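You operate a simulated robot arm through the tools that you are given. There is no shell and no other tool. Be economical: measure what you need, move in short steps, check, and stop when the job is done.

Carry out the task below with a simulated robot arm. There is one attempt and no reset: what you move stays moved.

## Task
Close up the desk: code card into the drawer, wall light off, step light on.
Fine: the card goes on the drawer's OLD side; drawer shut.

It is judged by the outcome, as a careful person would: the job done as asked, and still so three seconds after it is handed in. It fails if anything else is knocked over, pushed out of place, dropped, spilled or broken.

## Robot
A 7-joint arm with a fingered hand on a trunk, on a base that drives. Base frame: it is fixed to the floor where the robot stands at the start and does not move with it; the origin is under the middle of the robot, x ahead of it, y to its left, z up. Units: mm, rad, N and s.
Its first joint turns from -2.897 to 2.897 rad. Places, roughly: OLD side of the desk drawer [800, -300, 600]; blue dial [700, -400, 900]; cooler dial [-1500, 600, 800]; cooler latch [-1300, 600, 700]; cooler switch [-1500, 700, 800]; desk drawer [900, -100, 700]; feed button [-900, 1100, 700]; feed switch [-800, 1200, 700]; first-aid latch [1000, -100, 900]; front drawer latch [-300, -1000, 200]; green dial [800, -300, 900]; jug dial [-200, 1600, 1400]; rear drawer latch [200, -1700, 200]; red dial [800, -300, 900]; seat latch [900, -800, 300]; spout [-200, 1500, 1100]. Payload 4.7 kg.
The tool frame sits at the grasp point between the pads (the TCP): z along the fingers, y along the line on which they close. The tips reach 36 mm beyond it. The gripper opens to 120 mm. The gripper's body begins 42 mm behind the TCP. The gripper is a hand of 5 fingers: y runs from the thumb to the fingers, the wrist lies at [-18, -122, -210] in the tool frame, and closing takes about 1.5 s.
Orientation is that of the tool frame in the base frame, as a unit quaternion [w, x, y, z]. With the fingers straight down and the wrist toward the robot, the tool's x, y and z point along [0, 1, 0], [1, 0, 0] and [0, 0, -1] of the base frame.

## Interface
- The arm moves only by the tool servo_tool. Its argument "steps" is a list of rows, each an object of numbers (a shift or turn left out is 0, a gripper value left out holds the last): "ax", "ay", "az": the turn, a rotation vector about the tool's x, y, z in degrees; "tx", "ty", "tz": the shift along the tool's x, y, z in cm; "fingers": the opening, from 0 (shut) to 1 (fully open). In form: [{"ax": .., "ay": .., "az": .., "tx": .., "ty": .., "tz": .., "fingers": ..}, ...]. A call has 1 to 12 rows; each row shifts and turns the commanded pose from where the row before left it, along the tool's axes as they then stand. A row lasts 0.2 s, in which the tool goes at most 50 mm and 0.15 rad; a call with a longer step from one row to the next is refused whole, and so is a gripper value outside its range. A pose out of reach is approached as far as the arm can. The call stops where the force on the tool passes 40 N (or 10 N more than at its start, if that is more) or the arm is blocked; 0.2 s more then pass. The fingers move at their own pace (about 45 mm/s each) and stop on an object; they squeeze with about 29 N. The grip force told is the motor's: it shows also when the fingers shut on nothing. Time passes only in rows, and 0.2 s behind the last, so rows that do not move let the fingers close. The reply holds the time, the measured pose of the TCP, the force on the tool along the base axes, the opening and the grip force, in the units named above and with some noise, with the torque about the TCP (base axes, N m) and any sound that the robot's microphone picked up.
- Cameras (640 x 400 px; columns grow to the right, rows downward): "scene" is now at [-244.7, 70, 1256.8]; the picture's right is [-0.10, -1.00, 0.00], its down [-0.28, 0.03, -0.96] and it looks along [0.96, -0.09, -0.28] (base axes); focal length 282 px, centre (320, 200). "wrist" rides on the gripper at [73, -91, -143] in the tool frame; the picture's right is [-0.80, 0.28, -0.53], its down [-0.53, -0.73, 0.42] and it looks along [-0.27, 0.62, 0.74] (tool axes); focal length 234 px, centre (320, 200). There is no depth. A picture from a camera that has moved, and an enlarged one, comes with that camera's place and axes in the base frame and with its lens. The place of the scene camera against the robot may be out by one fixed shift of up to 18 mm in any direction.
- grab_frame(camera): a new picture of that camera. The clock stands still meanwhile.
- drive_base(legs): drives the robot by 1 to 6 legs, each [ahead, turn to the left] in mm and rad, along the robot's own axes; the way and the turn of a leg run together, so that a leg with both is an arc; at most 1500 mm and 3.142 rad a leg. The arm and the cameras ride along, it lands a little off, and it stops where it bumps. It gives what a move gives.
- hand_shape(shape): the hand has 5 fingers and takes this shape, open, in about a second: jaw (thumb against the fingers, like two jaws); tri (thumb and two fingers); tip (a fingertip pinch); poke (one finger out to press); point (the index stretched); flat (the hand flat); cup (the hand cupped); fist (a fist). The gripper value then closes the fingers along that shape, each until it touches; the sizes above hold for jaw. It gives what a move gives, with no picture.
- head_to(pan, tilt): turns the head with the scene camera to pan (to the left, within 2.496 rad either way) and tilt (down, from -0.506 to 1.204), counted from straight ahead of the robot. It gives what a move gives.
- enlarge(camera, box): a new picture of the part [left, top, right, bottom] of that camera's present view, enlarged. The clock stands still meanwhile.
- finish_job(): hands the job in; it is judged then, once.

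Go step by step. Nothing tells you exact positions but the pictures and the camera data: compare them with the known pose of the tool, close in by small moves and look again before you grip or let go. The budget is 120 turns and 78 pictures, counting those below and the enlarged ones. Unless the task says otherwise, let go and move clear before handing in, and close with one line.

The tools are called after ">>>" by a JSON object that holds its "name" and its "arguments". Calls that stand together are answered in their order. servo_tool: Moves the arm, as the interface text tells. Its arguments: {"type":"object","properties":{"steps":{"type":"array"}},"required":["steps"]} The other tools are called the same way: hand_shape (shape) gives the hand a shape; drive_base (legs) drives the base; head_to (pan, tilt) turns the head that bears the scene camera; grab_frame (camera) takes a picture; enlarge (camera, box) takes an enlarged picture of a part of a camera's view; finish_job () hands the job in.

At the start:

```text
time_s: 0.0
ee_pos: [682.1, -150.8, 1114.4]
orientation: [0.0, 0.707, 0.707, 0.0]
force: [0.2, 0.7, 0.4]
torque: [0.0, -0.01, -0.01]
grip_width: 119.7
finger_force: 0.0
shape: jaw
robot x, y, heading: [-0.9, 1.3, 0.001]
head pan, tilt: [-0.098, 0.283]
```

scene: 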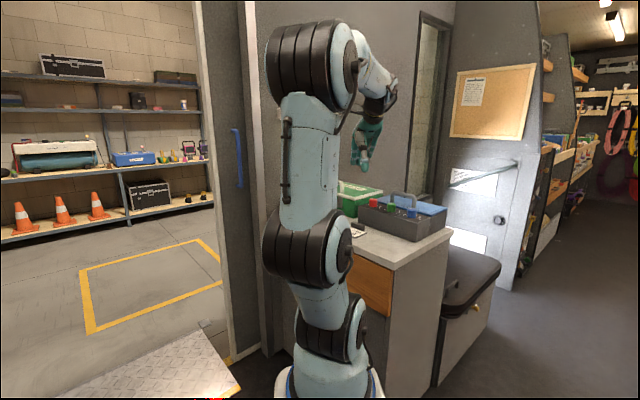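
wrist: 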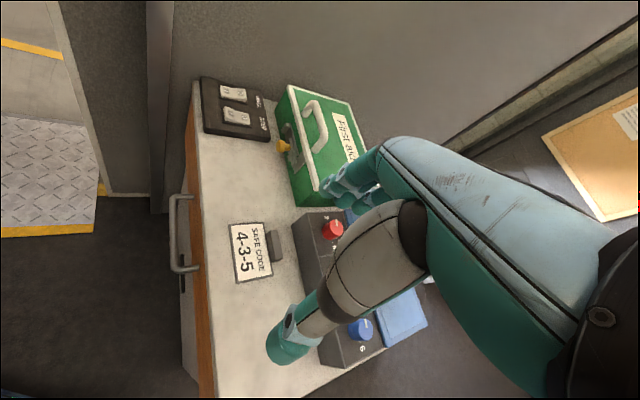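

I see the desk with a switch panel, the first-aid box, the code card and the drawer handle. I'll look closer first.

>>> {"name": "enlarge", "arguments": {"camera": "wrist", "box": [170, 60, 350, 172]}}

>>> {"name": "enlarge", "arguments": {"camera": "wrist", "box": [150, 180, 330, 292]}}

>>> {"name": "enlarge", "arguments": {"camera": "scene", "box": [320, 150, 480, 350]}}

```text
3.56 times, centred on (260, 116) of wrist
camera zoom: at [590.4, -80.6, 1259.6], right [0.28, -0.8, 0.53], down [-0.73, -0.53, -0.42], along [0.62, -0.27, -0.74], focal length 833 px, centre (533, 499)
```

zoom: 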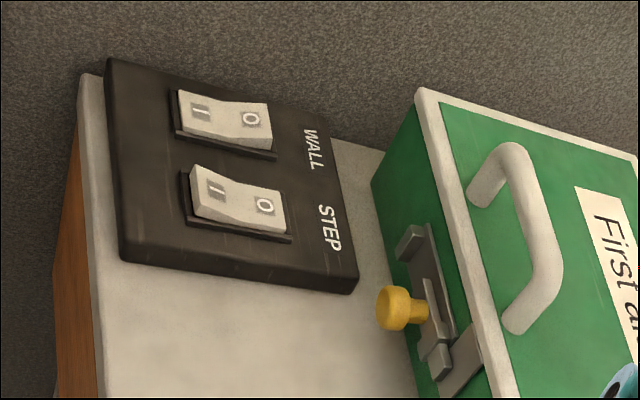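

```text
3.56 times, centred on (240, 236) of wrist
camera zoom: at [590.4, -80.6, 1259.6], right [0.28, -0.8, 0.53], down [-0.73, -0.53, -0.42], along [0.62, -0.27, -0.74], focal length 833 px, centre (604, 72)
```

zoom: 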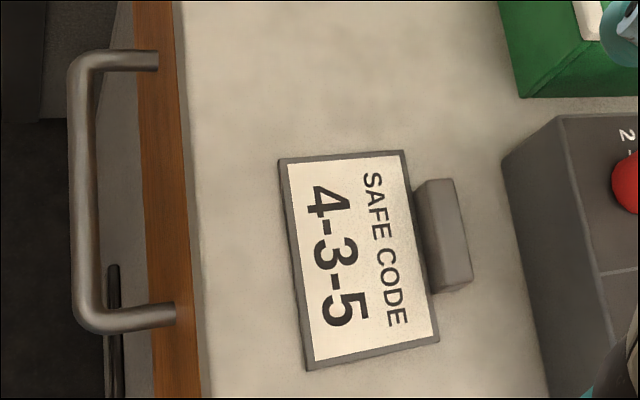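

```text
2.00 times, centred on (400, 250) of scene
camera zoom: at [-244.7, 70.0, 1256.8], right [-0.1, -1.0, 0.0], down [-0.28, 0.03, -0.96], along [0.96, -0.09, -0.28], focal length 564 px, centre (160, 100)
```

zoom: 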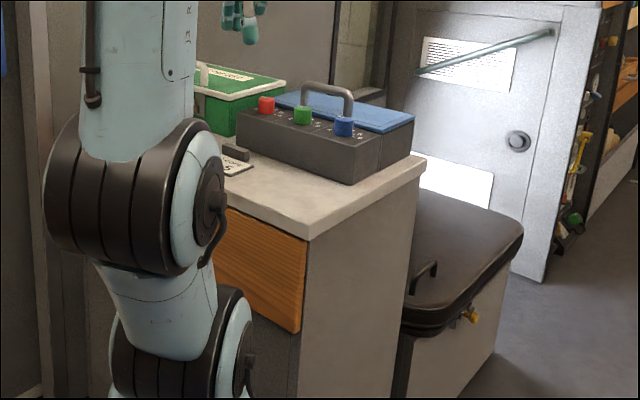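

The desk seems skewed about 35° to my frame. I'll look at the floor around before driving.

>>> {"name": "head_to", "arguments": {"pan": 0.5, "tilt": 0.8}}

>>> {"name": "grab_frame", "arguments": {"camera": "scene"}}

```text
time_s: 1.0
ee_pos: [681.9, -152.7, 1115.9]
orientation: [0.0, 0.707, 0.707, 0.0]
force: [-0.2, 0.0, 0.7]
torque: [-0.01, -0.01, 0.0]
grip_width: 119.8
finger_force: 0.0
shape: jaw
robot x, y, heading: [0.3, 1.5, -0.003]
head pan, tilt: [0.499, 0.799]
```

```text
72 pictures are left
camera scene: at [-266.8, 117.7, 1210.9], right [0.48, -0.88, 0.0], down [-0.63, -0.34, -0.7], along [0.61, 0.33, -0.72], focal length 282 px, centre (320, 200)
```

scene: 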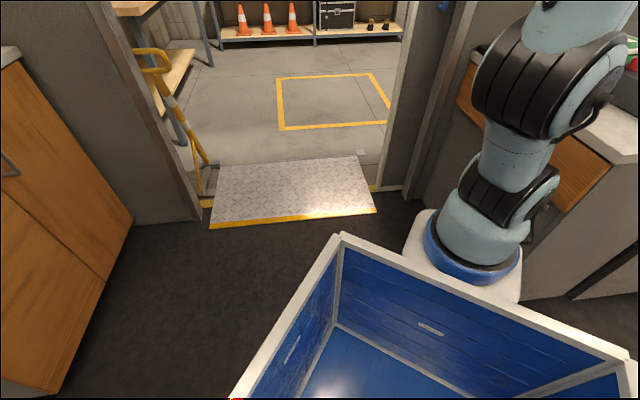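

The robot carries a tray in the middle, and the drawer looks reachable from here. I'll rotate the hand to face the drawer (desk yaw about 35°), then re-measure.

>>> {"name": "servo_tool", "arguments": {"steps": [{"az": 7.83}, {"az": 7.83}, {"az": 7.83}, {"az": 7.83}, {"az": 7.83}, {"az": 7.83}, {"az": 7.83}, {"ty": -4.5}, {"ty": -4.5}, {"ty": -4.5}, {"ty": -4.5}, {"ty": -4.5}]}}

>>> {"name": "grab_frame", "arguments": {"camera": "wrist"}}

```text
time_s: 3.6
ee_pos: [551.6, 31.9, 1114.6]
orientation: [0.0, 0.953, 0.302, 0.001]
force: [-0.1, 0.2, -0.9]
torque: [0.02, 0.0, 0.0]
grip_width: 119.7
finger_force: 0.0
shape: jaw
robot x, y, heading: [2.7, -3.9, 0.0]
head pan, tilt: [0.499, 0.799]
```

```text
71 pictures are left
camera wrist: at [558.1, 147.8, 1259.1], right [-0.5, -0.69, 0.53], down [-0.86, 0.29, -0.42], along [0.14, -0.66, -0.74], focal length 234 px, centre (320, 200)
```

wrist: 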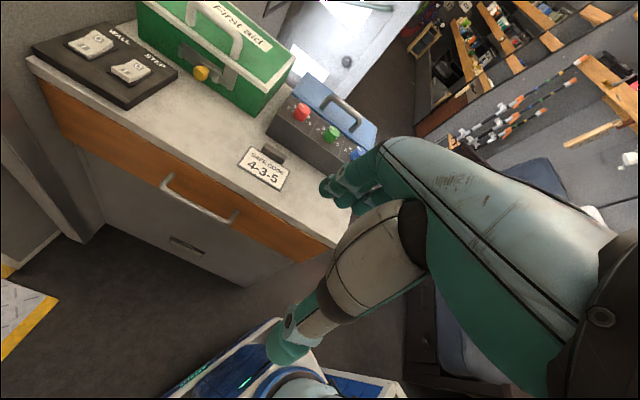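

The whole desk front shows. I'll enlarge it to measure the handle and switches.

>>> {"name": "enlarge", "arguments": {"camera": "wrist", "box": [140, 130, 300, 230]}}

>>> {"name": "enlarge", "arguments": {"camera": "wrist", "box": [20, 10, 180, 110]}}

```text
4.00 times, centred on (220, 180) of wrist
camera zoom: at [558.1, 147.8, 1259.1], right [-0.5, -0.69, 0.53], down [-0.86, 0.29, -0.42], along [0.14, -0.66, -0.74], focal length 937 px, centre (720, 280)
```

zoom: 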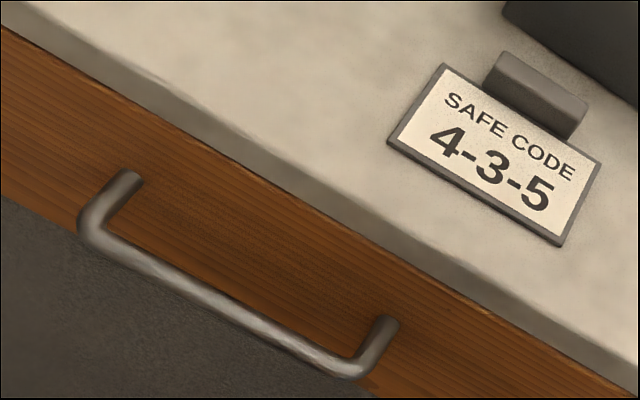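

```text
4.00 times, centred on (100, 60) of wrist
camera zoom: at [558.1, 147.8, 1259.1], right [-0.5, -0.69, 0.53], down [-0.86, 0.29, -0.42], along [0.14, -0.66, -0.74], focal length 937 px, centre (1200, 760)
```

zoom: 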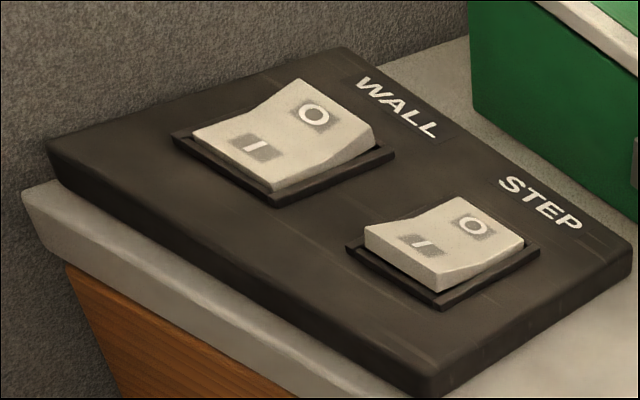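

Handle bar is about z=719 between (695,-51) and (825,40), standing 37 mm off the front; WALL is on (far side raised), STEP off. I'll tilt the hand to approach the bar nearly horizontally, with the fingers part open.

>>> {"name": "servo_tool", "arguments": {"steps": [{"ax": -8.1, "fingers": 0.45}, {"ax": -8.1}, {"ax": -8.1}, {"ax": -8.1}, {"ax": -8.1}, {"ax": -8.1}, {"ax": -8.1}, {"ax": -8.1}]}}

>>> {"name": "grab_frame", "arguments": {"camera": "wrist"}}

>>> {"name": "head_to", "arguments": {"pan": 0.0, "tilt": 0.45}}

>>> {"name": "grab_frame", "arguments": {"camera": "scene"}}

```text
time_s: 5.4
ee_pos: [551.8, 31.7, 1115.8]
orientation: [0.512, 0.804, 0.255, 0.163]
force: [-0.4, -0.4, 0.3]
torque: [0.0, 0.0, -0.01]
grip_width: 54.2
finger_force: 0.1
shape: jaw
robot x, y, heading: [-1.1, -2.5, 0.002]
head pan, tilt: [0.499, 0.799]
```

```text
68 pictures are left
camera wrist: at [514.0, 210.4, 1095.0], right [-0.86, -0.17, 0.47], down [-0.39, -0.37, -0.84], along [0.32, -0.91, 0.25], focal length 234 px, centre (320, 200)
```

wrist: 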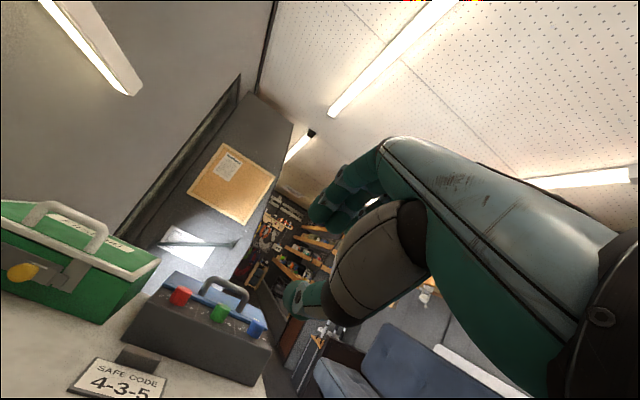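

```text
time_s: 6.3
ee_pos: [552.1, 32.1, 1114.0]
orientation: [0.51, 0.805, 0.256, 0.163]
force: [-0.6, 1.5, 0.2]
torque: [0.02, 0.02, 0.01]
grip_width: 54.3
finger_force: 0.1
shape: jaw
robot x, y, heading: [-1.2, 0.9, 0.002]
head pan, tilt: [0.0, 0.45]
```

```text
67 pictures are left
camera scene: at [-245.8, 79.2, 1241.2], right [0.0, -1.0, 0.0], down [-0.44, 0.0, -0.9], along [0.9, 0.0, -0.44], focal length 282 px, centre (320, 200)
```

scene: 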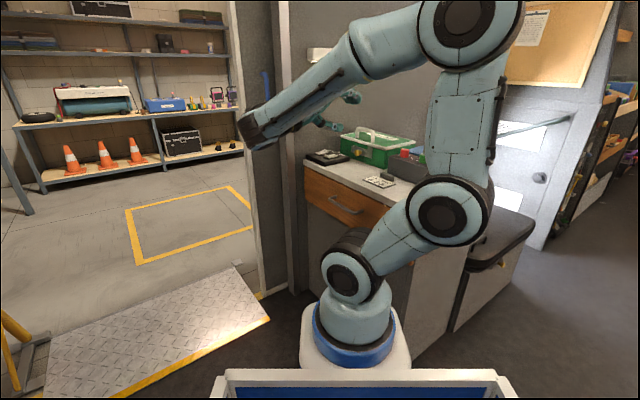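

The arm takes this pose well. Now I tilt a bit more and go to a pre-grasp 100 mm short of the bar.

>>> {"name": "servo_tool", "arguments": {"steps": [{"ax": -5.6}, {"ax": -5.6}, {"tx": 1.48, "ty": -3.48, "tz": 1.42}, {"tx": 1.48, "ty": -3.48, "tz": 1.42}, {"tx": 1.48, "ty": -3.48, "tz": 1.42}, {"tx": 1.48, "ty": -3.48, "tz": 1.42}, {"tx": 1.48, "ty": -3.48, "tz": 1.42}, {"tx": 1.48, "ty": -3.48, "tz": 1.42}, {"tx": 1.48, "ty": -3.48, "tz": 1.42}, {"tx": 1.48, "ty": -3.48, "tz": 1.42}, {"tx": 1.48, "ty": -3.48, "tz": 1.42}, {"tx": 1.48, "ty": -3.48, "tz": 1.42}]}}

>>> {"name": "grab_frame", "arguments": {"camera": "wrist"}}

>>> {"name": "grab_frame", "arguments": {"camera": "scene"}}

```text
time_s: 8.9
ee_pos: [703.5, 72.1, 743.7]
orientation: [0.587, 0.751, 0.238, 0.187]
force: [-0.2, -1.0, -0.6]
torque: [-0.02, 0.02, -0.02]
grip_width: 54.3
finger_force: 0.0
shape: jaw
robot x, y, heading: [-1.0, 4.2, 0.002]
head pan, tilt: [0.0, 0.45]
```

```text
66 pictures are left
camera wrist: at [670.1, 245.3, 690.5], right [-0.91, -0.1, 0.4], down [-0.3, -0.5, -0.81], along [0.28, -0.86, 0.42], focal length 234 px, centre (320, 200)
```

wrist: 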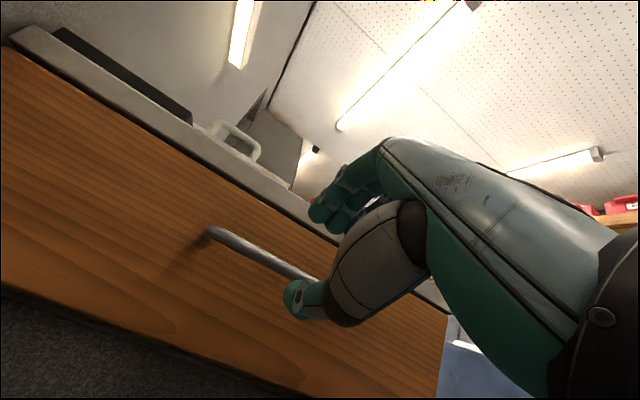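

```text
65 pictures are left
camera scene: at [-245.8, 79.2, 1241.3], right [0.0, -1.0, 0.0], down [-0.44, 0.0, -0.9], along [0.9, 0.0, -0.44], focal length 282 px, centre (320, 200)
```

scene: 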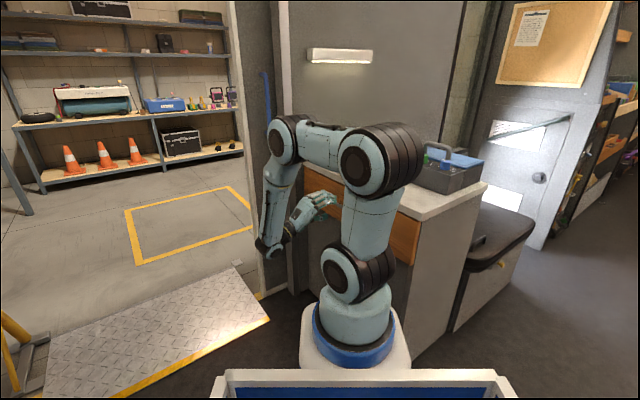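

The bar is lined up between the thumb and fingers. I advance 88 mm and close.

>>> {"name": "servo_tool", "arguments": {"steps": [{"tz": 3.0, "ty": 0.3}, {"tz": 3.0}, {"tz": 2.0}, {"tz": 0.8}, {}]}}

>>> {"name": "grab_frame", "arguments": {"camera": "wrist"}}

```text
time_s: 10.1
ee_pos: [753.1, 2.5, 723.3]
orientation: [0.587, 0.751, 0.238, 0.186]
force: [0.0, -0.4, -1.1]
torque: [0.02, 0.01, -0.02]
grip_width: 54.1
finger_force: 0.0
shape: jaw
robot x, y, heading: [0.2, 1.4, -0.005]
head pan, tilt: [0.0, 0.45]
```

```text
64 pictures are left
camera wrist: at [720.1, 174.9, 671.6], right [-0.91, -0.1, 0.4], down [-0.3, -0.5, -0.81], along [0.28, -0.86, 0.42], focal length 234 px, centre (320, 200)
```

wrist: 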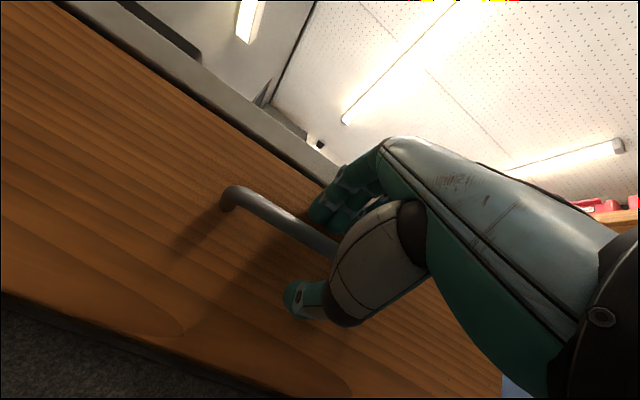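

Bar lies between thumb and fingers. Close.

>>> {"name": "servo_tool", "arguments": {"steps": [{"fingers": 0}, {}, {}, {}, {}, {}, {}]}}

>>> {"name": "grab_frame", "arguments": {"camera": "wrist"}}

```text
time_s: 11.7
ee_pos: [753.6, 2.0, 723.2]
orientation: [0.587, 0.751, 0.238, 0.185]
force: [3.2, -2.2, -7.1]
torque: [-0.04, 0.1, -0.01]
grip_width: 0.0
finger_force: 28.9
shape: jaw
robot x, y, heading: [1.3, 1.6, -0.001]
head pan, tilt: [0.0, 0.45]
```

```text
63 pictures are left
camera wrist: at [719.9, 174.8, 671.0], right [-0.91, -0.1, 0.4], down [-0.3, -0.5, -0.81], along [0.28, -0.86, 0.42], focal length 234 px, centre (320, 200)
```

wrist: 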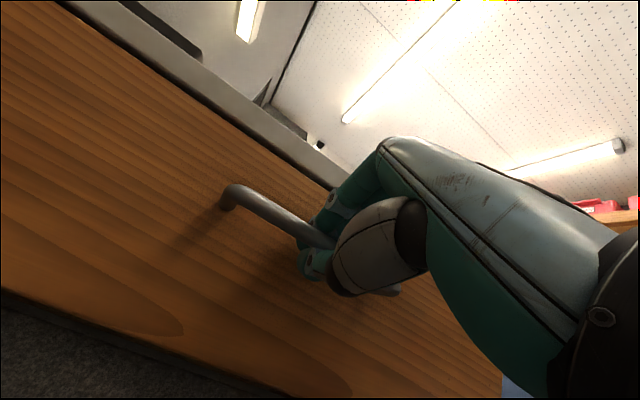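

The fingers wrap the bar. I pull gently outward and watch.

>>> {"name": "servo_tool", "arguments": {"steps": [{"tz": -1.94, "ty": -0.48}, {"tz": -1.94, "ty": -0.48}, {"tz": -1.94, "ty": -0.48}, {"tz": -1.94, "ty": -0.48}, {"tz": -1.94, "ty": -0.48}]}}

>>> {"name": "grab_frame", "arguments": {"camera": "wrist"}}

>>> {"name": "grab_frame", "arguments": {"camera": "scene"}}

```text
time_s: 12.9
ee_pos: [694.4, 84.5, 724.5]
orientation: [0.588, 0.751, 0.237, 0.185]
force: [-5.4, -3.5, -17.9]
torque: [0.05, 0.19, -0.03]
grip_width: 0.1
finger_force: 29.2
shape: jaw
robot x, y, heading: [0.8, -4.2, -0.001]
head pan, tilt: [0.0, 0.45]
```

```text
62 pictures are left
camera wrist: at [662.2, 257.5, 672.2], right [-0.91, -0.1, 0.4], down [-0.3, -0.5, -0.81], along [0.28, -0.86, 0.42], focal length 234 px, centre (320, 200)
```

wrist: 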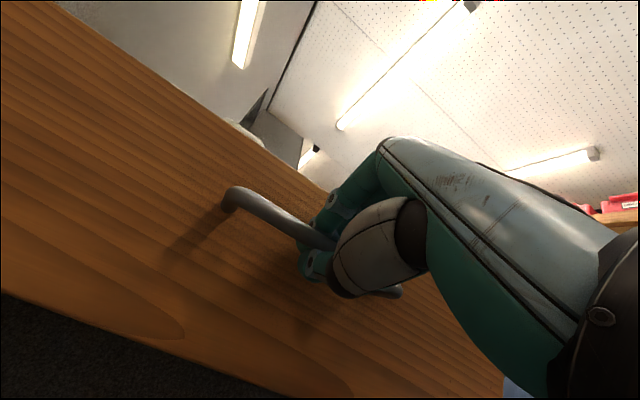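

```text
61 pictures are left
camera scene: at [-245.4, 79.2, 1241.4], right [0.0, -1.0, 0.0], down [-0.44, 0.0, -0.9], along [0.9, 0.0, -0.44], focal length 282 px, centre (320, 200)
```

scene: 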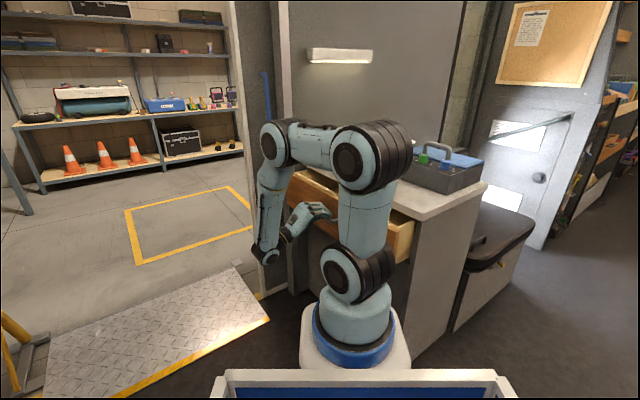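

The drawer is opening. Pull 120 mm more.

>>> {"name": "servo_tool", "arguments": {"steps": [{"tz": -1.94, "ty": -0.68}, {"tz": -1.94, "ty": -0.48}, {"tz": -1.94, "ty": -0.48}, {"tz": -1.94, "ty": -0.48}, {"tz": -1.94, "ty": -0.48}, {"tz": -1.94, "ty": -0.48}]}}

>>> {"name": "grab_frame", "arguments": {"camera": "scene"}}

```text
time_s: 14.3
ee_pos: [626.0, 182.2, 723.3]
orientation: [0.583, 0.754, 0.24, 0.184]
force: [-3.6, -1.6, -3.5]
torque: [-0.07, 0.12, 0.01]
grip_width: 0.2
finger_force: 29.1
shape: jaw
robot x, y, heading: [2.7, -1.5, -0.001]
head pan, tilt: [0.0, 0.45]
```

```text
60 pictures are left
camera scene: at [-245.8, 79.1, 1241.3], right [0.0, -1.0, 0.0], down [-0.44, 0.0, -0.9], along [0.9, 0.0, -0.44], focal length 282 px, centre (320, 200)
```

scene: 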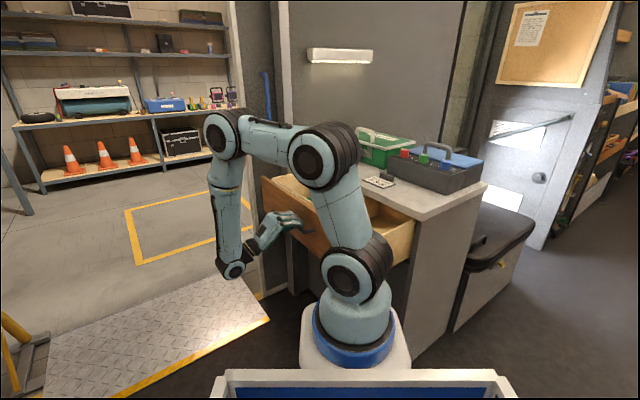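

Drawer is about 220 mm open. Release, back off, then rise.

>>> {"name": "servo_tool", "arguments": {"steps": [{"fingers": 0.5}, {}, {}, {}, {}, {"tz": -3}, {"tz": -3}, {"tz": -3}]}}

>>> {"name": "servo_tool", "arguments": {"steps": [{"ty": 4.5}, {"ty": 4.5}, {"ty": 4.5}, {"ty": 4.5}, {"ty": 4.5}, {"ty": 4.5}, {"ty": 4.5}, {"ty": 4.5}]}}

>>> {"name": "servo_tool", "arguments": {"steps": [{"ax": 8.4}, {"ax": 8.4}, {"ax": 8.4}, {"ax": 8.4}, {"ax": 8.4}, {"ax": 8.4}, {"ax": 8.4}, {"ax": 8.4}, {"ax": 8.4}]}}

>>> {"name": "grab_frame", "arguments": {"camera": "wrist"}}

>>> {"name": "grab_frame", "arguments": {"camera": "scene"}}

```text
time_s: 16.1
ee_pos: [580.5, 252.5, 744.2]
orientation: [0.579, 0.757, 0.246, 0.178]
force: [0.2, -0.5, -0.2]
torque: [-0.03, 0.03, -0.01]
grip_width: 59.6
finger_force: 0.2
shape: jaw
out of reach, approached as far as the arm can: row 8
robot x, y, heading: [0.7, 0.3, 0.003]
head pan, tilt: [0.0, 0.45]
```

```text
time_s: 17.9
ee_pos: [603.4, 145.8, 883.5]
orientation: [0.583, 0.754, 0.241, 0.185]
force: [-0.9, 0.5, 0.7]
torque: [0.03, 0.0, 0.01]
grip_width: 59.9
finger_force: 0.1
shape: jaw
out of reach, approached as far as the arm can: row 1, 2, 3, 4, 5, 6, 7, 8
robot x, y, heading: [1.4, -0.1, -0.002]
head pan, tilt: [0.0, 0.45]
```

```text
time_s: 19.9
ee_pos: [603.9, 146.5, 884.0]
orientation: [0.003, 0.953, 0.303, 0.0]
force: [0.0, 0.0, -0.1]
torque: [0.03, -0.04, 0.03]
grip_width: 60.0
finger_force: 0.2
shape: jaw
robot x, y, heading: [-2.4, -2.7, -0.002]
head pan, tilt: [0.0, 0.45]
```

```text
59 pictures are left
camera wrist: at [608.9, 263.2, 1027.3], right [-0.5, -0.69, 0.53], down [-0.86, 0.29, -0.43], along [0.14, -0.66, -0.73], focal length 234 px, centre (320, 200)
```

wrist: 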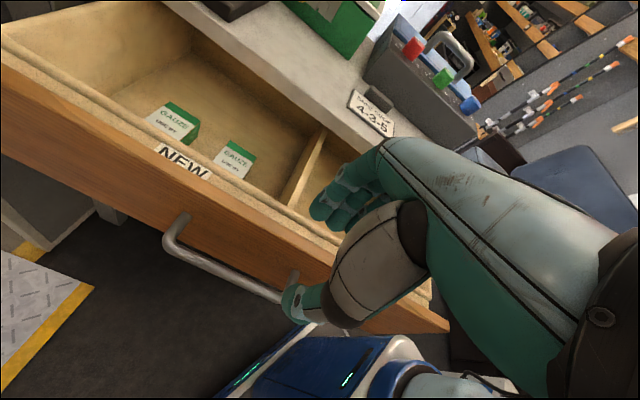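

```text
58 pictures are left
camera scene: at [-245.7, 79.1, 1241.3], right [0.0, -1.0, 0.0], down [-0.44, 0.0, -0.9], along [0.9, 0.0, -0.44], focal length 282 px, centre (320, 200)
```

scene: 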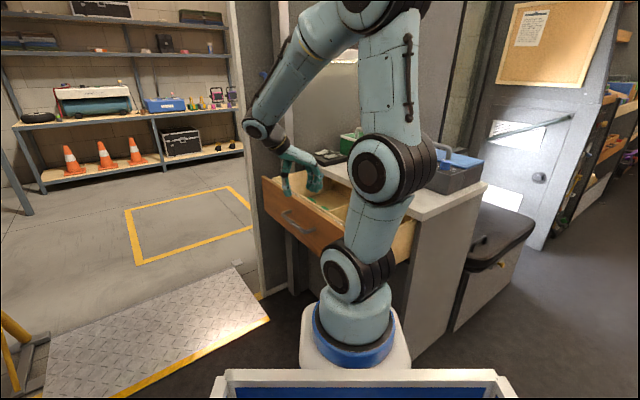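

The NEW side holds gauze; OLD is right of the divider. Look at the card and its block close up.

>>> {"name": "servo_tool", "arguments": {"steps": [{"tz": -4.5}, {"tz": -4.5}, {"tz": -4.5}, {"ty": 4.5}, {"ty": 4.5}, {"ty": 4.5}]}}

>>> {"name": "grab_frame", "arguments": {"camera": "wrist"}}

>>> {"name": "enlarge", "arguments": {"camera": "scene", "box": [260, 140, 420, 240]}}

```text
time_s: 21.3
ee_pos: [680.1, 36.8, 1019.3]
orientation: [0.003, 0.953, 0.303, 0.001]
force: [-0.2, -0.2, 0.4]
torque: [0.02, 0.02, -0.01]
grip_width: 59.9
finger_force: 0.0
shape: jaw
robot x, y, heading: [1.8, -1.8, -0.002]
head pan, tilt: [0.0, 0.45]
```

```text
57 pictures are left
camera wrist: at [685.3, 153.1, 1163.4], right [-0.5, -0.69, 0.53], down [-0.86, 0.29, -0.43], along [0.14, -0.66, -0.73], focal length 234 px, centre (320, 200)
```

wrist: 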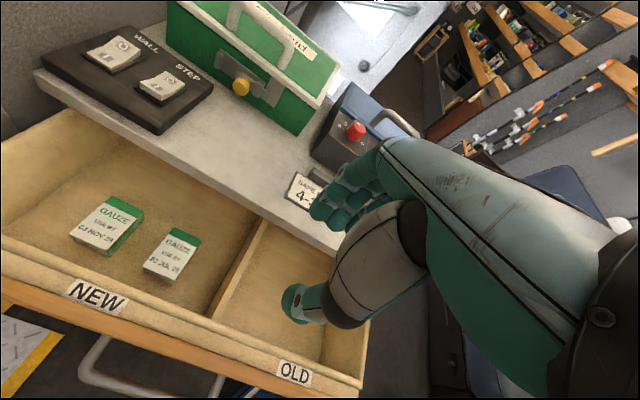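

```text
4.00 times, centred on (340, 190) of scene
camera zoom: at [-245.9, 79.0, 1241.3], right [0.0, -1.0, 0.0], down [-0.44, 0.0, -0.9], along [0.9, 0.0, -0.44], focal length 1127 px, centre (240, 240)
```

zoom: 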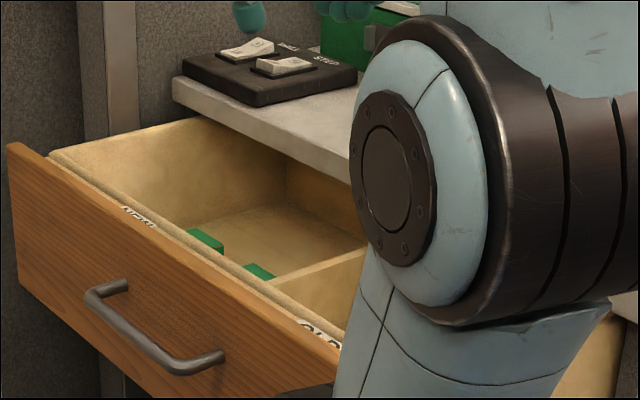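

The card carries a grip block (top about (784,-180,840)); the dial box stands right behind it, so I'll grip the block by its ends, closing along the desk's length. Rotate the hand −90°.

>>> {"name": "servo_tool", "arguments": {"steps": [{"az": -8.2}, {"az": -8.2}, {"az": -8.2}, {"az": -8.2}, {"az": -8.2}, {"az": -8.2}, {"az": -8.2}, {"az": -8.2}, {"az": -8.2}, {"az": -8.2}, {"az": -8.0, "fingers": 0.8}]}}

>>> {"name": "grab_frame", "arguments": {"camera": "wrist"}}

```text
time_s: 23.7
ee_pos: [679.8, 35.9, 1019.1]
orientation: [0.003, 0.46, 0.888, -0.001]
force: [0.2, 0.2, 0.8]
torque: [-0.03, 0.01, -0.01]
grip_width: 94.6
finger_force: 0.1
shape: jaw
robot x, y, heading: [-1.8, 0.5, -0.0]
head pan, tilt: [0.0, 0.45]
```

```text
55 pictures are left
camera wrist: at [562.8, 43.6, 1163.5], right [0.69, -0.49, 0.53], down [-0.29, -0.86, -0.42], along [0.66, 0.14, -0.74], focal length 234 px, centre (320, 200)
```

wrist: 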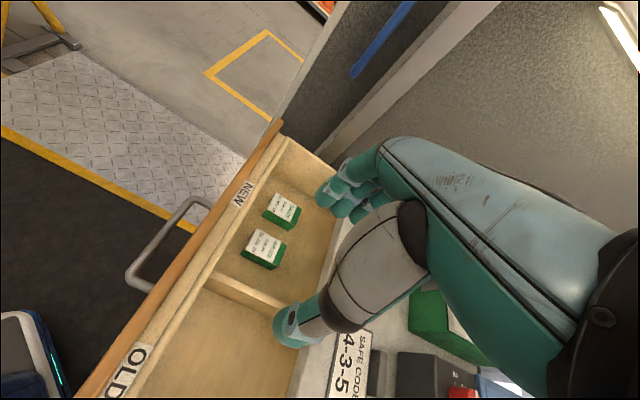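

Move above the block at z≈950 and look.

>>> {"name": "servo_tool", "arguments": {"steps": [{"tx": -3.93, "ty": -0.65, "tz": 1.17}, {"tx": -3.93, "ty": -0.65, "tz": 1.17}, {"tx": -3.93, "ty": -0.65, "tz": 1.17}, {"tx": -3.93, "ty": -0.65, "tz": 1.17}, {"tx": -3.93, "ty": -0.65, "tz": 1.17}, {"tx": -3.93, "ty": -0.65, "tz": 1.17}]}}

>>> {"name": "grab_frame", "arguments": {"camera": "wrist"}}

>>> {"name": "head_to", "arguments": {"pan": -0.2, "tilt": 0.45}}

>>> {"name": "grab_frame", "arguments": {"camera": "scene"}}

```text
time_s: 25.1
ee_pos: [784.7, -178.8, 951.5]
orientation: [0.004, 0.461, 0.887, -0.002]
force: [-0.2, 0.1, 0.4]
torque: [0.01, -0.05, -0.03]
grip_width: 95.7
finger_force: 0.0
shape: jaw
robot x, y, heading: [1.0, 1.0, -0.001]
head pan, tilt: [0.0, 0.45]
```

```text
54 pictures are left
camera wrist: at [667.2, -172.0, 1096.2], right [0.69, -0.49, 0.53], down [-0.29, -0.86, -0.42], along [0.66, 0.14, -0.73], focal length 234 px, centre (320, 200)
```

wrist: 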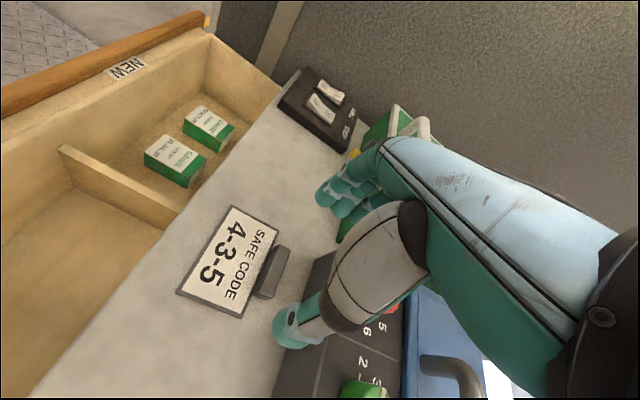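

```text
time_s: 25.9
ee_pos: [783.6, -178.1, 952.5]
orientation: [0.002, 0.46, 0.888, -0.002]
force: [0.6, 0.2, 1.0]
torque: [0.01, 0.01, 0.01]
grip_width: 96.0
finger_force: 0.2
shape: jaw
robot x, y, heading: [-0.0, 0.6, -0.001]
head pan, tilt: [-0.201, 0.45]
```

```text
53 pictures are left
camera scene: at [-247.6, 60.7, 1241.3], right [-0.2, -0.98, 0.0], down [-0.43, 0.09, -0.9], along [0.88, -0.18, -0.44], focal length 282 px, centre (320, 200)
```

scene: 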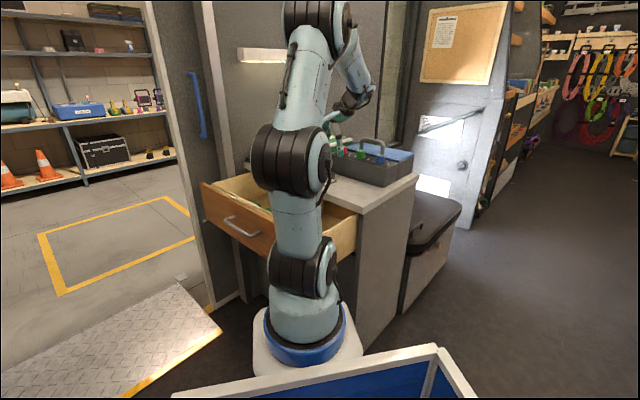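

>>> {"name": "enlarge", "arguments": {"camera": "wrist", "box": [170, 190, 330, 290]}}

>>> {"name": "enlarge", "arguments": {"camera": "wrist", "box": [230, 230, 390, 330]}}

```text
4.00 times, centred on (250, 240) of wrist
camera zoom: at [667.3, -171.6, 1095.8], right [0.69, -0.49, 0.53], down [-0.29, -0.86, -0.42], along [0.66, 0.14, -0.74], focal length 937 px, centre (600, 40)
```

zoom: 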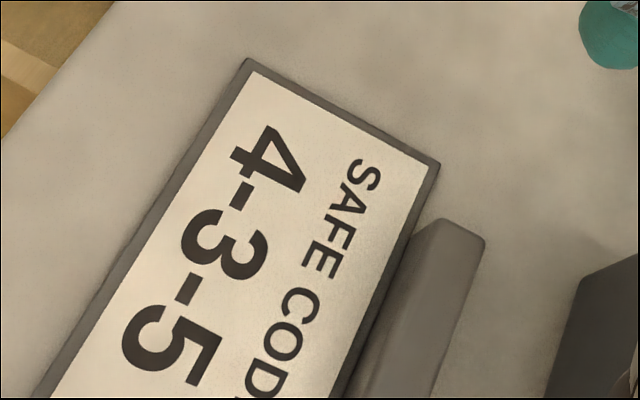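

```text
4.00 times, centred on (310, 280) of wrist
camera zoom: at [667.3, -171.6, 1095.8], right [0.69, -0.49, 0.53], down [-0.29, -0.86, -0.42], along [0.66, 0.14, -0.74], focal length 937 px, centre (360, -120)
```

zoom: 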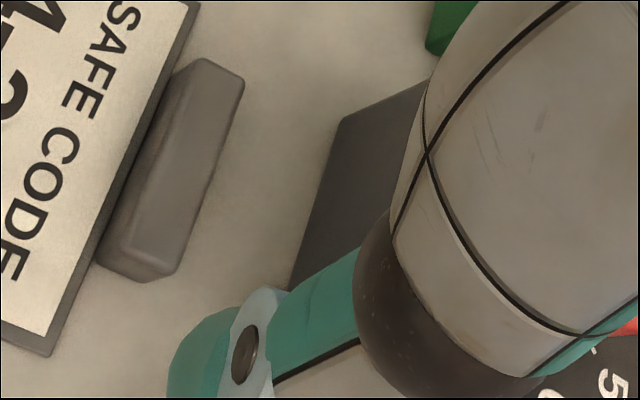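

Block is about 60 mm long, centred under the TCP, with ~29 mm free behind it. Descend so that the fingertips straddle it.

>>> {"name": "servo_tool", "arguments": {"steps": [{"tz": 3}, {"tz": 3}, {"tz": 2}, {}]}}

>>> {"name": "grab_frame", "arguments": {"camera": "wrist"}}

```text
time_s: 26.9
ee_pos: [784.8, -177.9, 873.0]
orientation: [0.006, 0.46, 0.888, -0.002]
force: [6.7, 3.9, 17.5]
torque: [-0.42, -1.06, 0.35]
grip_width: 95.3
finger_force: 0.0
shape: jaw
robot x, y, heading: [1.4, 2.5, -0.004]
head pan, tilt: [-0.201, 0.45]
```

```text
50 pictures are left
camera wrist: at [668.0, -171.0, 1016.5], right [0.69, -0.49, 0.53], down [-0.29, -0.86, -0.42], along [0.67, 0.14, -0.73], focal length 234 px, centre (320, 200)
```

wrist: 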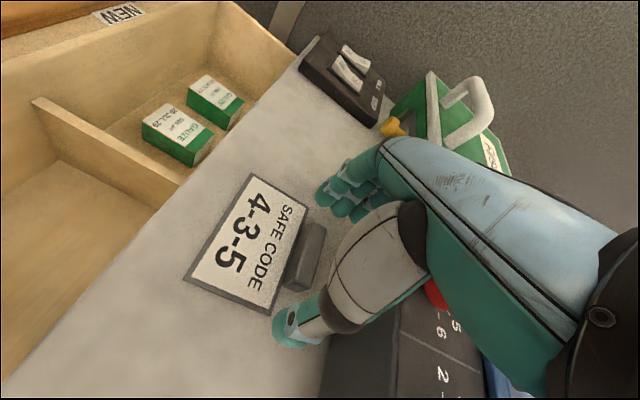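

Something on the inner side of the hand (likely an inner finger on the dial box) touched at z≈873. I rise and try a narrower hand shape.

>>> {"name": "servo_tool", "arguments": {"steps": [{"tz": -4}, {"tz": -4}]}}

>>> {"name": "hand_shape", "arguments": {"shape": "tri"}}

>>> {"name": "grab_frame", "arguments": {"camera": "wrist"}}

```text
time_s: 27.5
ee_pos: [783.3, -178.8, 950.9]
orientation: [0.002, 0.46, 0.888, -0.002]
force: [-0.8, -0.6, -2.5]
torque: [0.02, 0.02, -0.01]
grip_width: 95.6
finger_force: 0.0
shape: jaw
robot x, y, heading: [-0.8, 2.3, 0.001]
head pan, tilt: [-0.201, 0.45]
```

```text
time_s: 28.4
ee_pos: [783.6, -177.4, 951.0]
orientation: [0.004, 0.46, 0.888, -0.001]
force: [1.0, 0.4, -0.1]
torque: [0.01, 0.01, 0.0]
grip_width: 119.8
finger_force: 0.0
shape: tri
robot x, y, heading: [2.5, 3.4, 0.004]
head pan, tilt: [-0.201, 0.45]
```

```text
49 pictures are left
camera wrist: at [667.2, -171.4, 1095.1], right [0.69, -0.49, 0.53], down [-0.29, -0.86, -0.42], along [0.66, 0.14, -0.74], focal length 234 px, centre (320, 200)
```

wrist: 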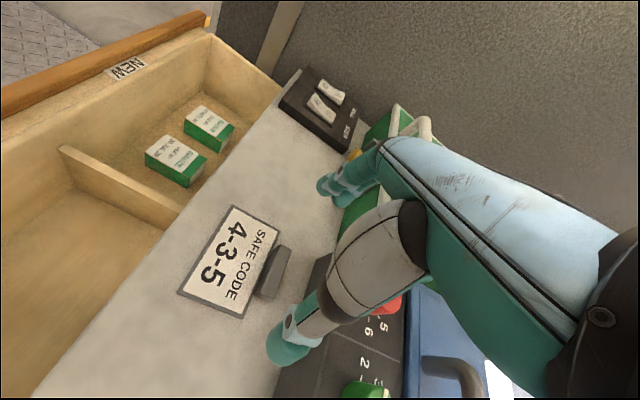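

Ring and little fingers fold away. Descend again, watching force.

>>> {"name": "servo_tool", "arguments": {"steps": [{"fingers": 0.8}, {"tz": 3}, {"tz": 3}, {"tz": 1.5}, {"tz": 0.5}, {}]}}

>>> {"name": "enlarge", "arguments": {"camera": "wrist", "box": [200, 140, 440, 290]}}

```text
time_s: 29.8
ee_pos: [784.5, -179.9, 872.1]
orientation: [0.004, 0.46, 0.888, -0.001]
force: [0.6, 1.8, 15.6]
torque: [-0.52, -0.71, 0.09]
grip_width: 96.3
finger_force: 0.1
shape: tri
robot x, y, heading: [-2.1, -0.6, 0.001]
head pan, tilt: [-0.201, 0.45]
```

```text
2.67 times, centred on (320, 215) of wrist
camera zoom: at [667.4, -172.1, 1016.4], right [0.69, -0.49, 0.53], down [-0.29, -0.86, -0.42], along [0.67, 0.13, -0.73], focal length 624 px, centre (320, 160)
```

zoom: 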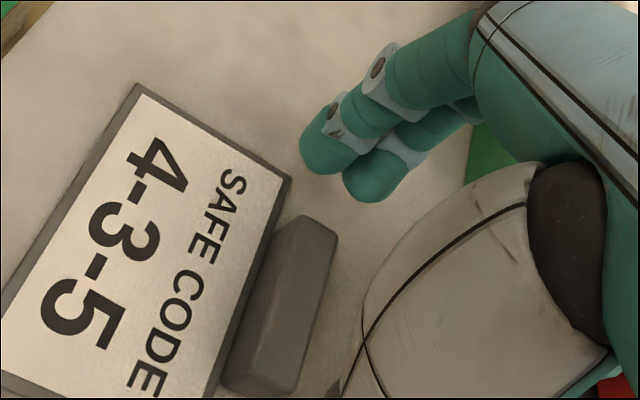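

The palm side still touches. I'll rise, lean the hand 20° outward, away from the dial box, and try again.

>>> {"name": "servo_tool", "arguments": {"steps": [{"tz": -4}, {"tz": -4}, {"ay": -7}, {"ay": -7}, {"ay": -6}, {"tx": 0.98, "tz": 1.96}, {"tx": 0.98, "tz": 1.96}, {"tx": 0.98, "tz": 1.96}, {"tx": 0.7, "tz": 1.4}, {}]}}

>>> {"name": "grab_frame", "arguments": {"camera": "wrist"}}

```text
time_s: 32.0
ee_pos: [779.9, -172.0, 869.1]
orientation: [0.157, 0.453, 0.874, -0.081]
force: [0.2, -0.2, 0.0]
torque: [0.01, 0.01, 0.02]
grip_width: 96.1
finger_force: 0.0
shape: tri
robot x, y, heading: [-0.9, 1.2, -0.001]
head pan, tilt: [-0.201, 0.45]
```

```text
47 pictures are left
camera wrist: at [636.7, -128.4, 979.6], right [0.56, -0.31, 0.77], down [-0.23, -0.95, -0.21], along [0.8, -0.06, -0.6], focal length 234 px, centre (320, 200)
```

wrist: 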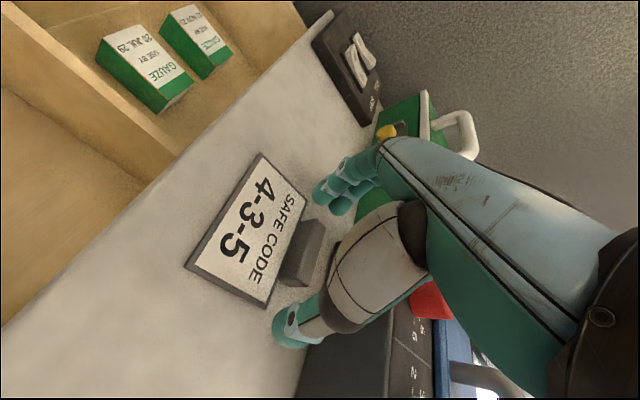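

No contact now. A little further down, then close slowly.

>>> {"name": "servo_tool", "arguments": {"steps": [{"tx": 0.2, "tz": 0.5}, {"tx": 0.15, "tz": 0.4}, {}]}}

>>> {"name": "enlarge", "arguments": {"camera": "wrist", "box": [230, 150, 390, 250]}}

>>> {"name": "enlarge", "arguments": {"camera": "wrist", "box": [230, 260, 390, 360]}}

```text
time_s: 32.8
ee_pos: [778.8, -171.7, 860.4]
orientation: [0.157, 0.453, 0.874, -0.081]
force: [0.4, 0.7, 0.5]
torque: [0.06, -0.05, 0.0]
grip_width: 96.0
finger_force: 0.2
shape: tri
robot x, y, heading: [2.2, -3.7, 0.002]
head pan, tilt: [-0.201, 0.45]
```

```text
4.00 times, centred on (310, 200) of wrist
camera zoom: at [636.5, -128.2, 970.4], right [0.56, -0.3, 0.77], down [-0.23, -0.95, -0.21], along [0.8, -0.06, -0.6], focal length 937 px, centre (360, 200)
```

zoom: 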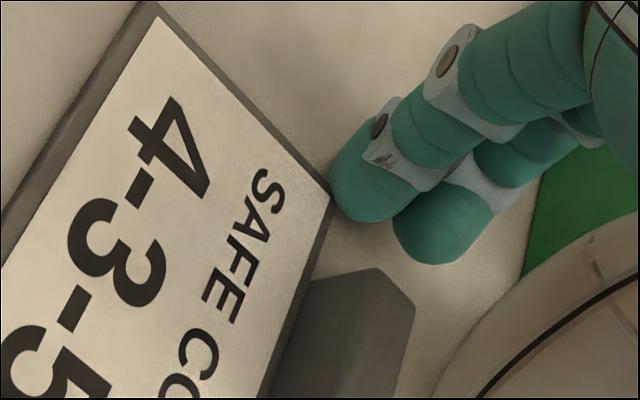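

```text
4.00 times, centred on (310, 310) of wrist
camera zoom: at [636.5, -128.2, 970.4], right [0.56, -0.3, 0.77], down [-0.23, -0.95, -0.21], along [0.8, -0.06, -0.6], focal length 937 px, centre (360, -240)
```

zoom: 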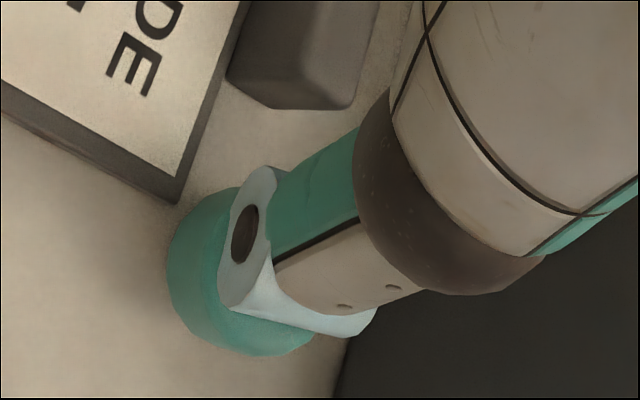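

The index is aligned with the card corner, so I shift 8 mm inward to centre on the block, then close.

>>> {"name": "servo_tool", "arguments": {"steps": [{"tx": -0.4, "tz": 0.13}, {"tx": -0.4, "tz": 0.1}, {"fingers": 0.55}, {}, {}]}}

>>> {"name": "grab_frame", "arguments": {"camera": "wrist"}}

>>> {"name": "enlarge", "arguments": {"camera": "wrist", "box": [230, 180, 390, 280]}}

```text
time_s: 34.0
ee_pos: [784.5, -179.3, 859.5]
orientation: [0.157, 0.453, 0.874, -0.081]
force: [0.3, 1.0, 0.0]
torque: [-0.04, 0.01, 0.0]
grip_width: 66.2
finger_force: 0.1
shape: tri
robot x, y, heading: [0.1, 1.2, 0.001]
head pan, tilt: [-0.201, 0.45]
```

```text
44 pictures are left
camera wrist: at [641.3, -135.2, 970.7], right [0.56, -0.31, 0.77], down [-0.23, -0.95, -0.21], along [0.8, -0.06, -0.6], focal length 234 px, centre (320, 200)
```

wrist: 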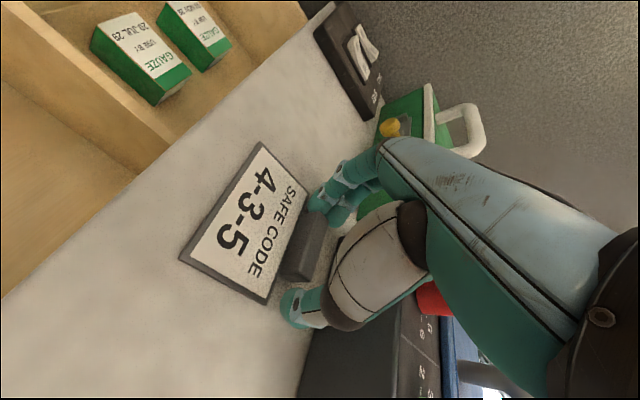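

```text
4.00 times, centred on (310, 230) of wrist
camera zoom: at [641.3, -135.2, 970.7], right [0.56, -0.31, 0.77], down [-0.23, -0.95, -0.21], along [0.8, -0.06, -0.6], focal length 937 px, centre (360, 80)
```

zoom: 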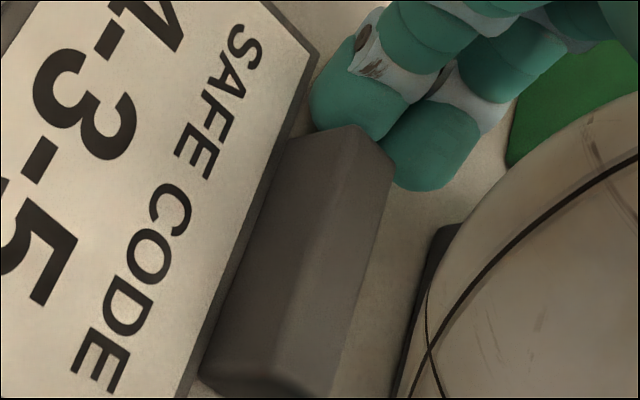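

Well aligned: the fingertips are at the block's end. Close.

>>> {"name": "servo_tool", "arguments": {"steps": [{"fingers": 0.4}, {"fingers": 0.3}, {"fingers": 0.2}, {"fingers": 0}, {}, {}, {}]}}

>>> {"name": "grab_frame", "arguments": {"camera": "wrist"}}

```text
time_s: 35.6
ee_pos: [784.0, -179.1, 859.3]
orientation: [0.157, 0.452, 0.874, -0.081]
force: [-0.9, -1.2, 4.8]
torque: [0.21, -0.2, -0.07]
grip_width: 39.5
finger_force: 29.0
shape: tri
robot x, y, heading: [-1.8, -1.7, -0.001]
head pan, tilt: [-0.201, 0.45]
```

```text
42 pictures are left
camera wrist: at [641.3, -135.3, 971.0], right [0.56, -0.31, 0.77], down [-0.23, -0.95, -0.21], along [0.8, -0.06, -0.6], focal length 234 px, centre (320, 200)
```

wrist: 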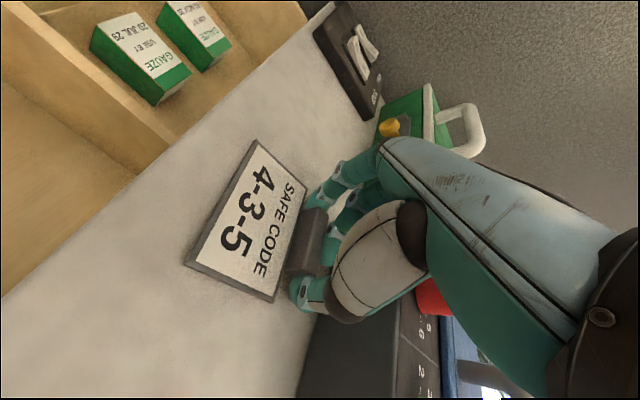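

Gripped on the block. Lift straight up 60 mm.

>>> {"name": "servo_tool", "arguments": {"steps": [{"tz": -0.94, "tx": -0.34}, {"tz": -0.94, "tx": -0.34}, {"tz": -1.88, "tx": -0.68}, {"tz": -1.88, "tx": -0.68}, {}]}}

>>> {"name": "grab_frame", "arguments": {"camera": "wrist"}}

```text
time_s: 36.8
ee_pos: [782.5, -176.9, 919.8]
orientation: [0.157, 0.453, 0.874, -0.082]
force: [0.2, -0.9, -0.6]
torque: [0.0, -0.03, -0.01]
grip_width: 39.2
finger_force: 28.4
shape: tri
robot x, y, heading: [0.1, 0.1, 0.002]
head pan, tilt: [-0.201, 0.45]
```

```text
41 pictures are left
camera wrist: at [641.0, -134.3, 1031.1], right [0.56, -0.3, 0.77], down [-0.23, -0.95, -0.21], along [0.8, -0.06, -0.6], focal length 234 px, centre (320, 200)
```

wrist: 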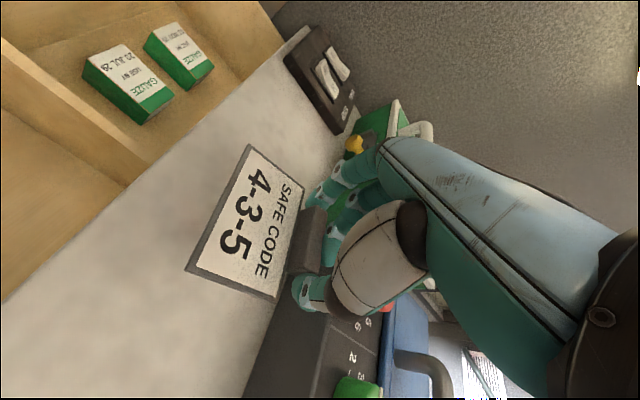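

Card is held level. The OLD compartment spans roughly u 335–580 along the desk; I carry the card over it.

>>> {"name": "servo_tool", "arguments": {"steps": [{"tx": 3.44, "ty": -1.44, "tz": -1.25}, {"tx": 3.44, "ty": -1.44, "tz": -1.25}, {"tx": 3.44, "ty": -1.44, "tz": -1.25}, {"tx": 3.44, "ty": -1.44, "tz": -1.25}, {"tx": 3.44, "ty": -1.44, "tz": -1.25}, {}]}}

>>> {"name": "grab_frame", "arguments": {"camera": "wrist"}}

>>> {"name": "grab_frame", "arguments": {"camera": "scene"}}

```text
time_s: 38.2
ee_pos: [619.1, -69.6, 919.2]
orientation: [0.158, 0.453, 0.874, -0.081]
force: [0.0, -0.3, 0.5]
torque: [-0.02, 0.0, -0.01]
grip_width: 38.7
finger_force: 29.5
shape: tri
robot x, y, heading: [-0.9, 0.0, 0.004]
head pan, tilt: [-0.201, 0.45]
```

```text
40 pictures are left
camera wrist: at [476.8, -26.4, 1029.3], right [0.56, -0.3, 0.77], down [-0.23, -0.95, -0.21], along [0.8, -0.06, -0.6], focal length 234 px, centre (320, 200)
```

wrist: 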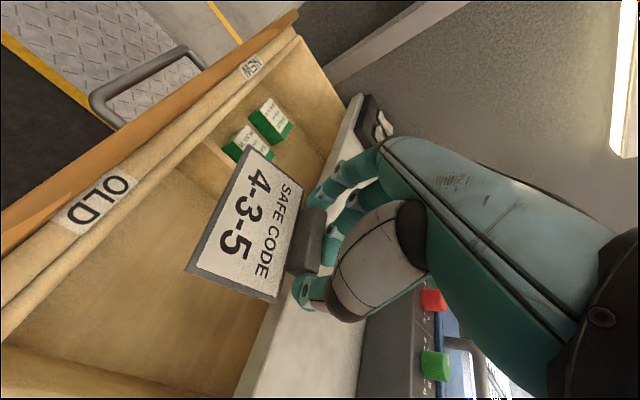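

```text
39 pictures are left
camera scene: at [-247.6, 60.7, 1241.3], right [-0.2, -0.98, 0.0], down [-0.43, 0.09, -0.9], along [0.88, -0.18, -0.44], focal length 282 px, centre (320, 200)
```

scene: 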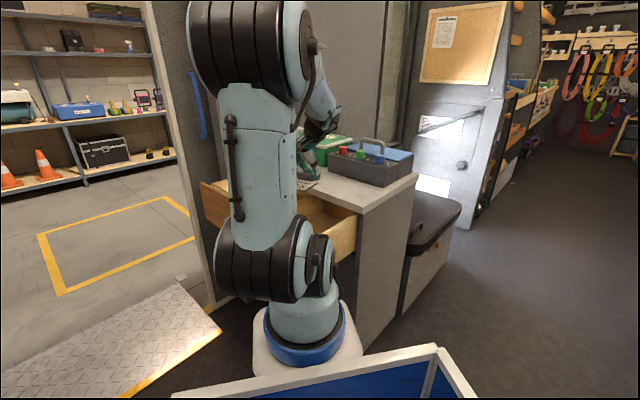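

>>> {"name": "enlarge", "arguments": {"camera": "wrist", "box": [60, 80, 300, 230]}}

>>> {"name": "enlarge", "arguments": {"camera": "wrist", "box": [0, 200, 320, 400]}}

```text
2.67 times, centred on (180, 155) of wrist
camera zoom: at [476.8, -26.4, 1029.3], right [0.56, -0.3, 0.77], down [-0.23, -0.95, -0.21], along [0.8, -0.06, -0.6], focal length 624 px, centre (693, 320)
```

zoom: 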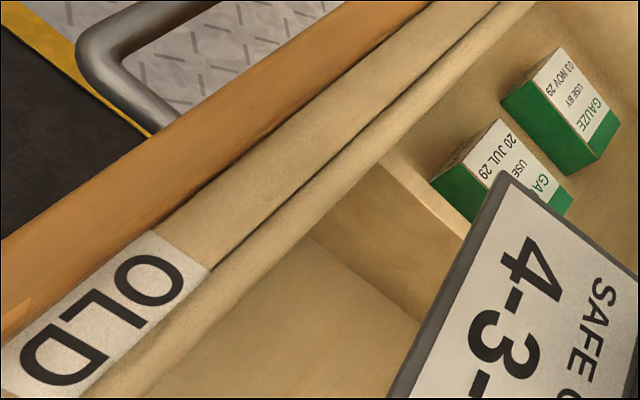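

```text
2.00 times, centred on (160, 300) of wrist
camera zoom: at [476.8, -26.4, 1029.3], right [0.56, -0.3, 0.77], down [-0.23, -0.95, -0.21], along [0.8, -0.06, -0.6], focal length 468 px, centre (640, 0)
```

zoom: 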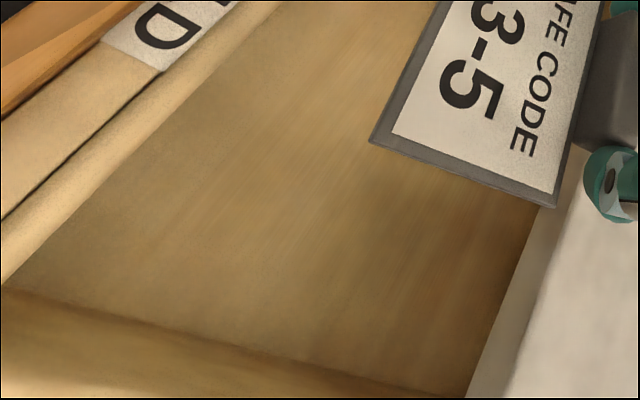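

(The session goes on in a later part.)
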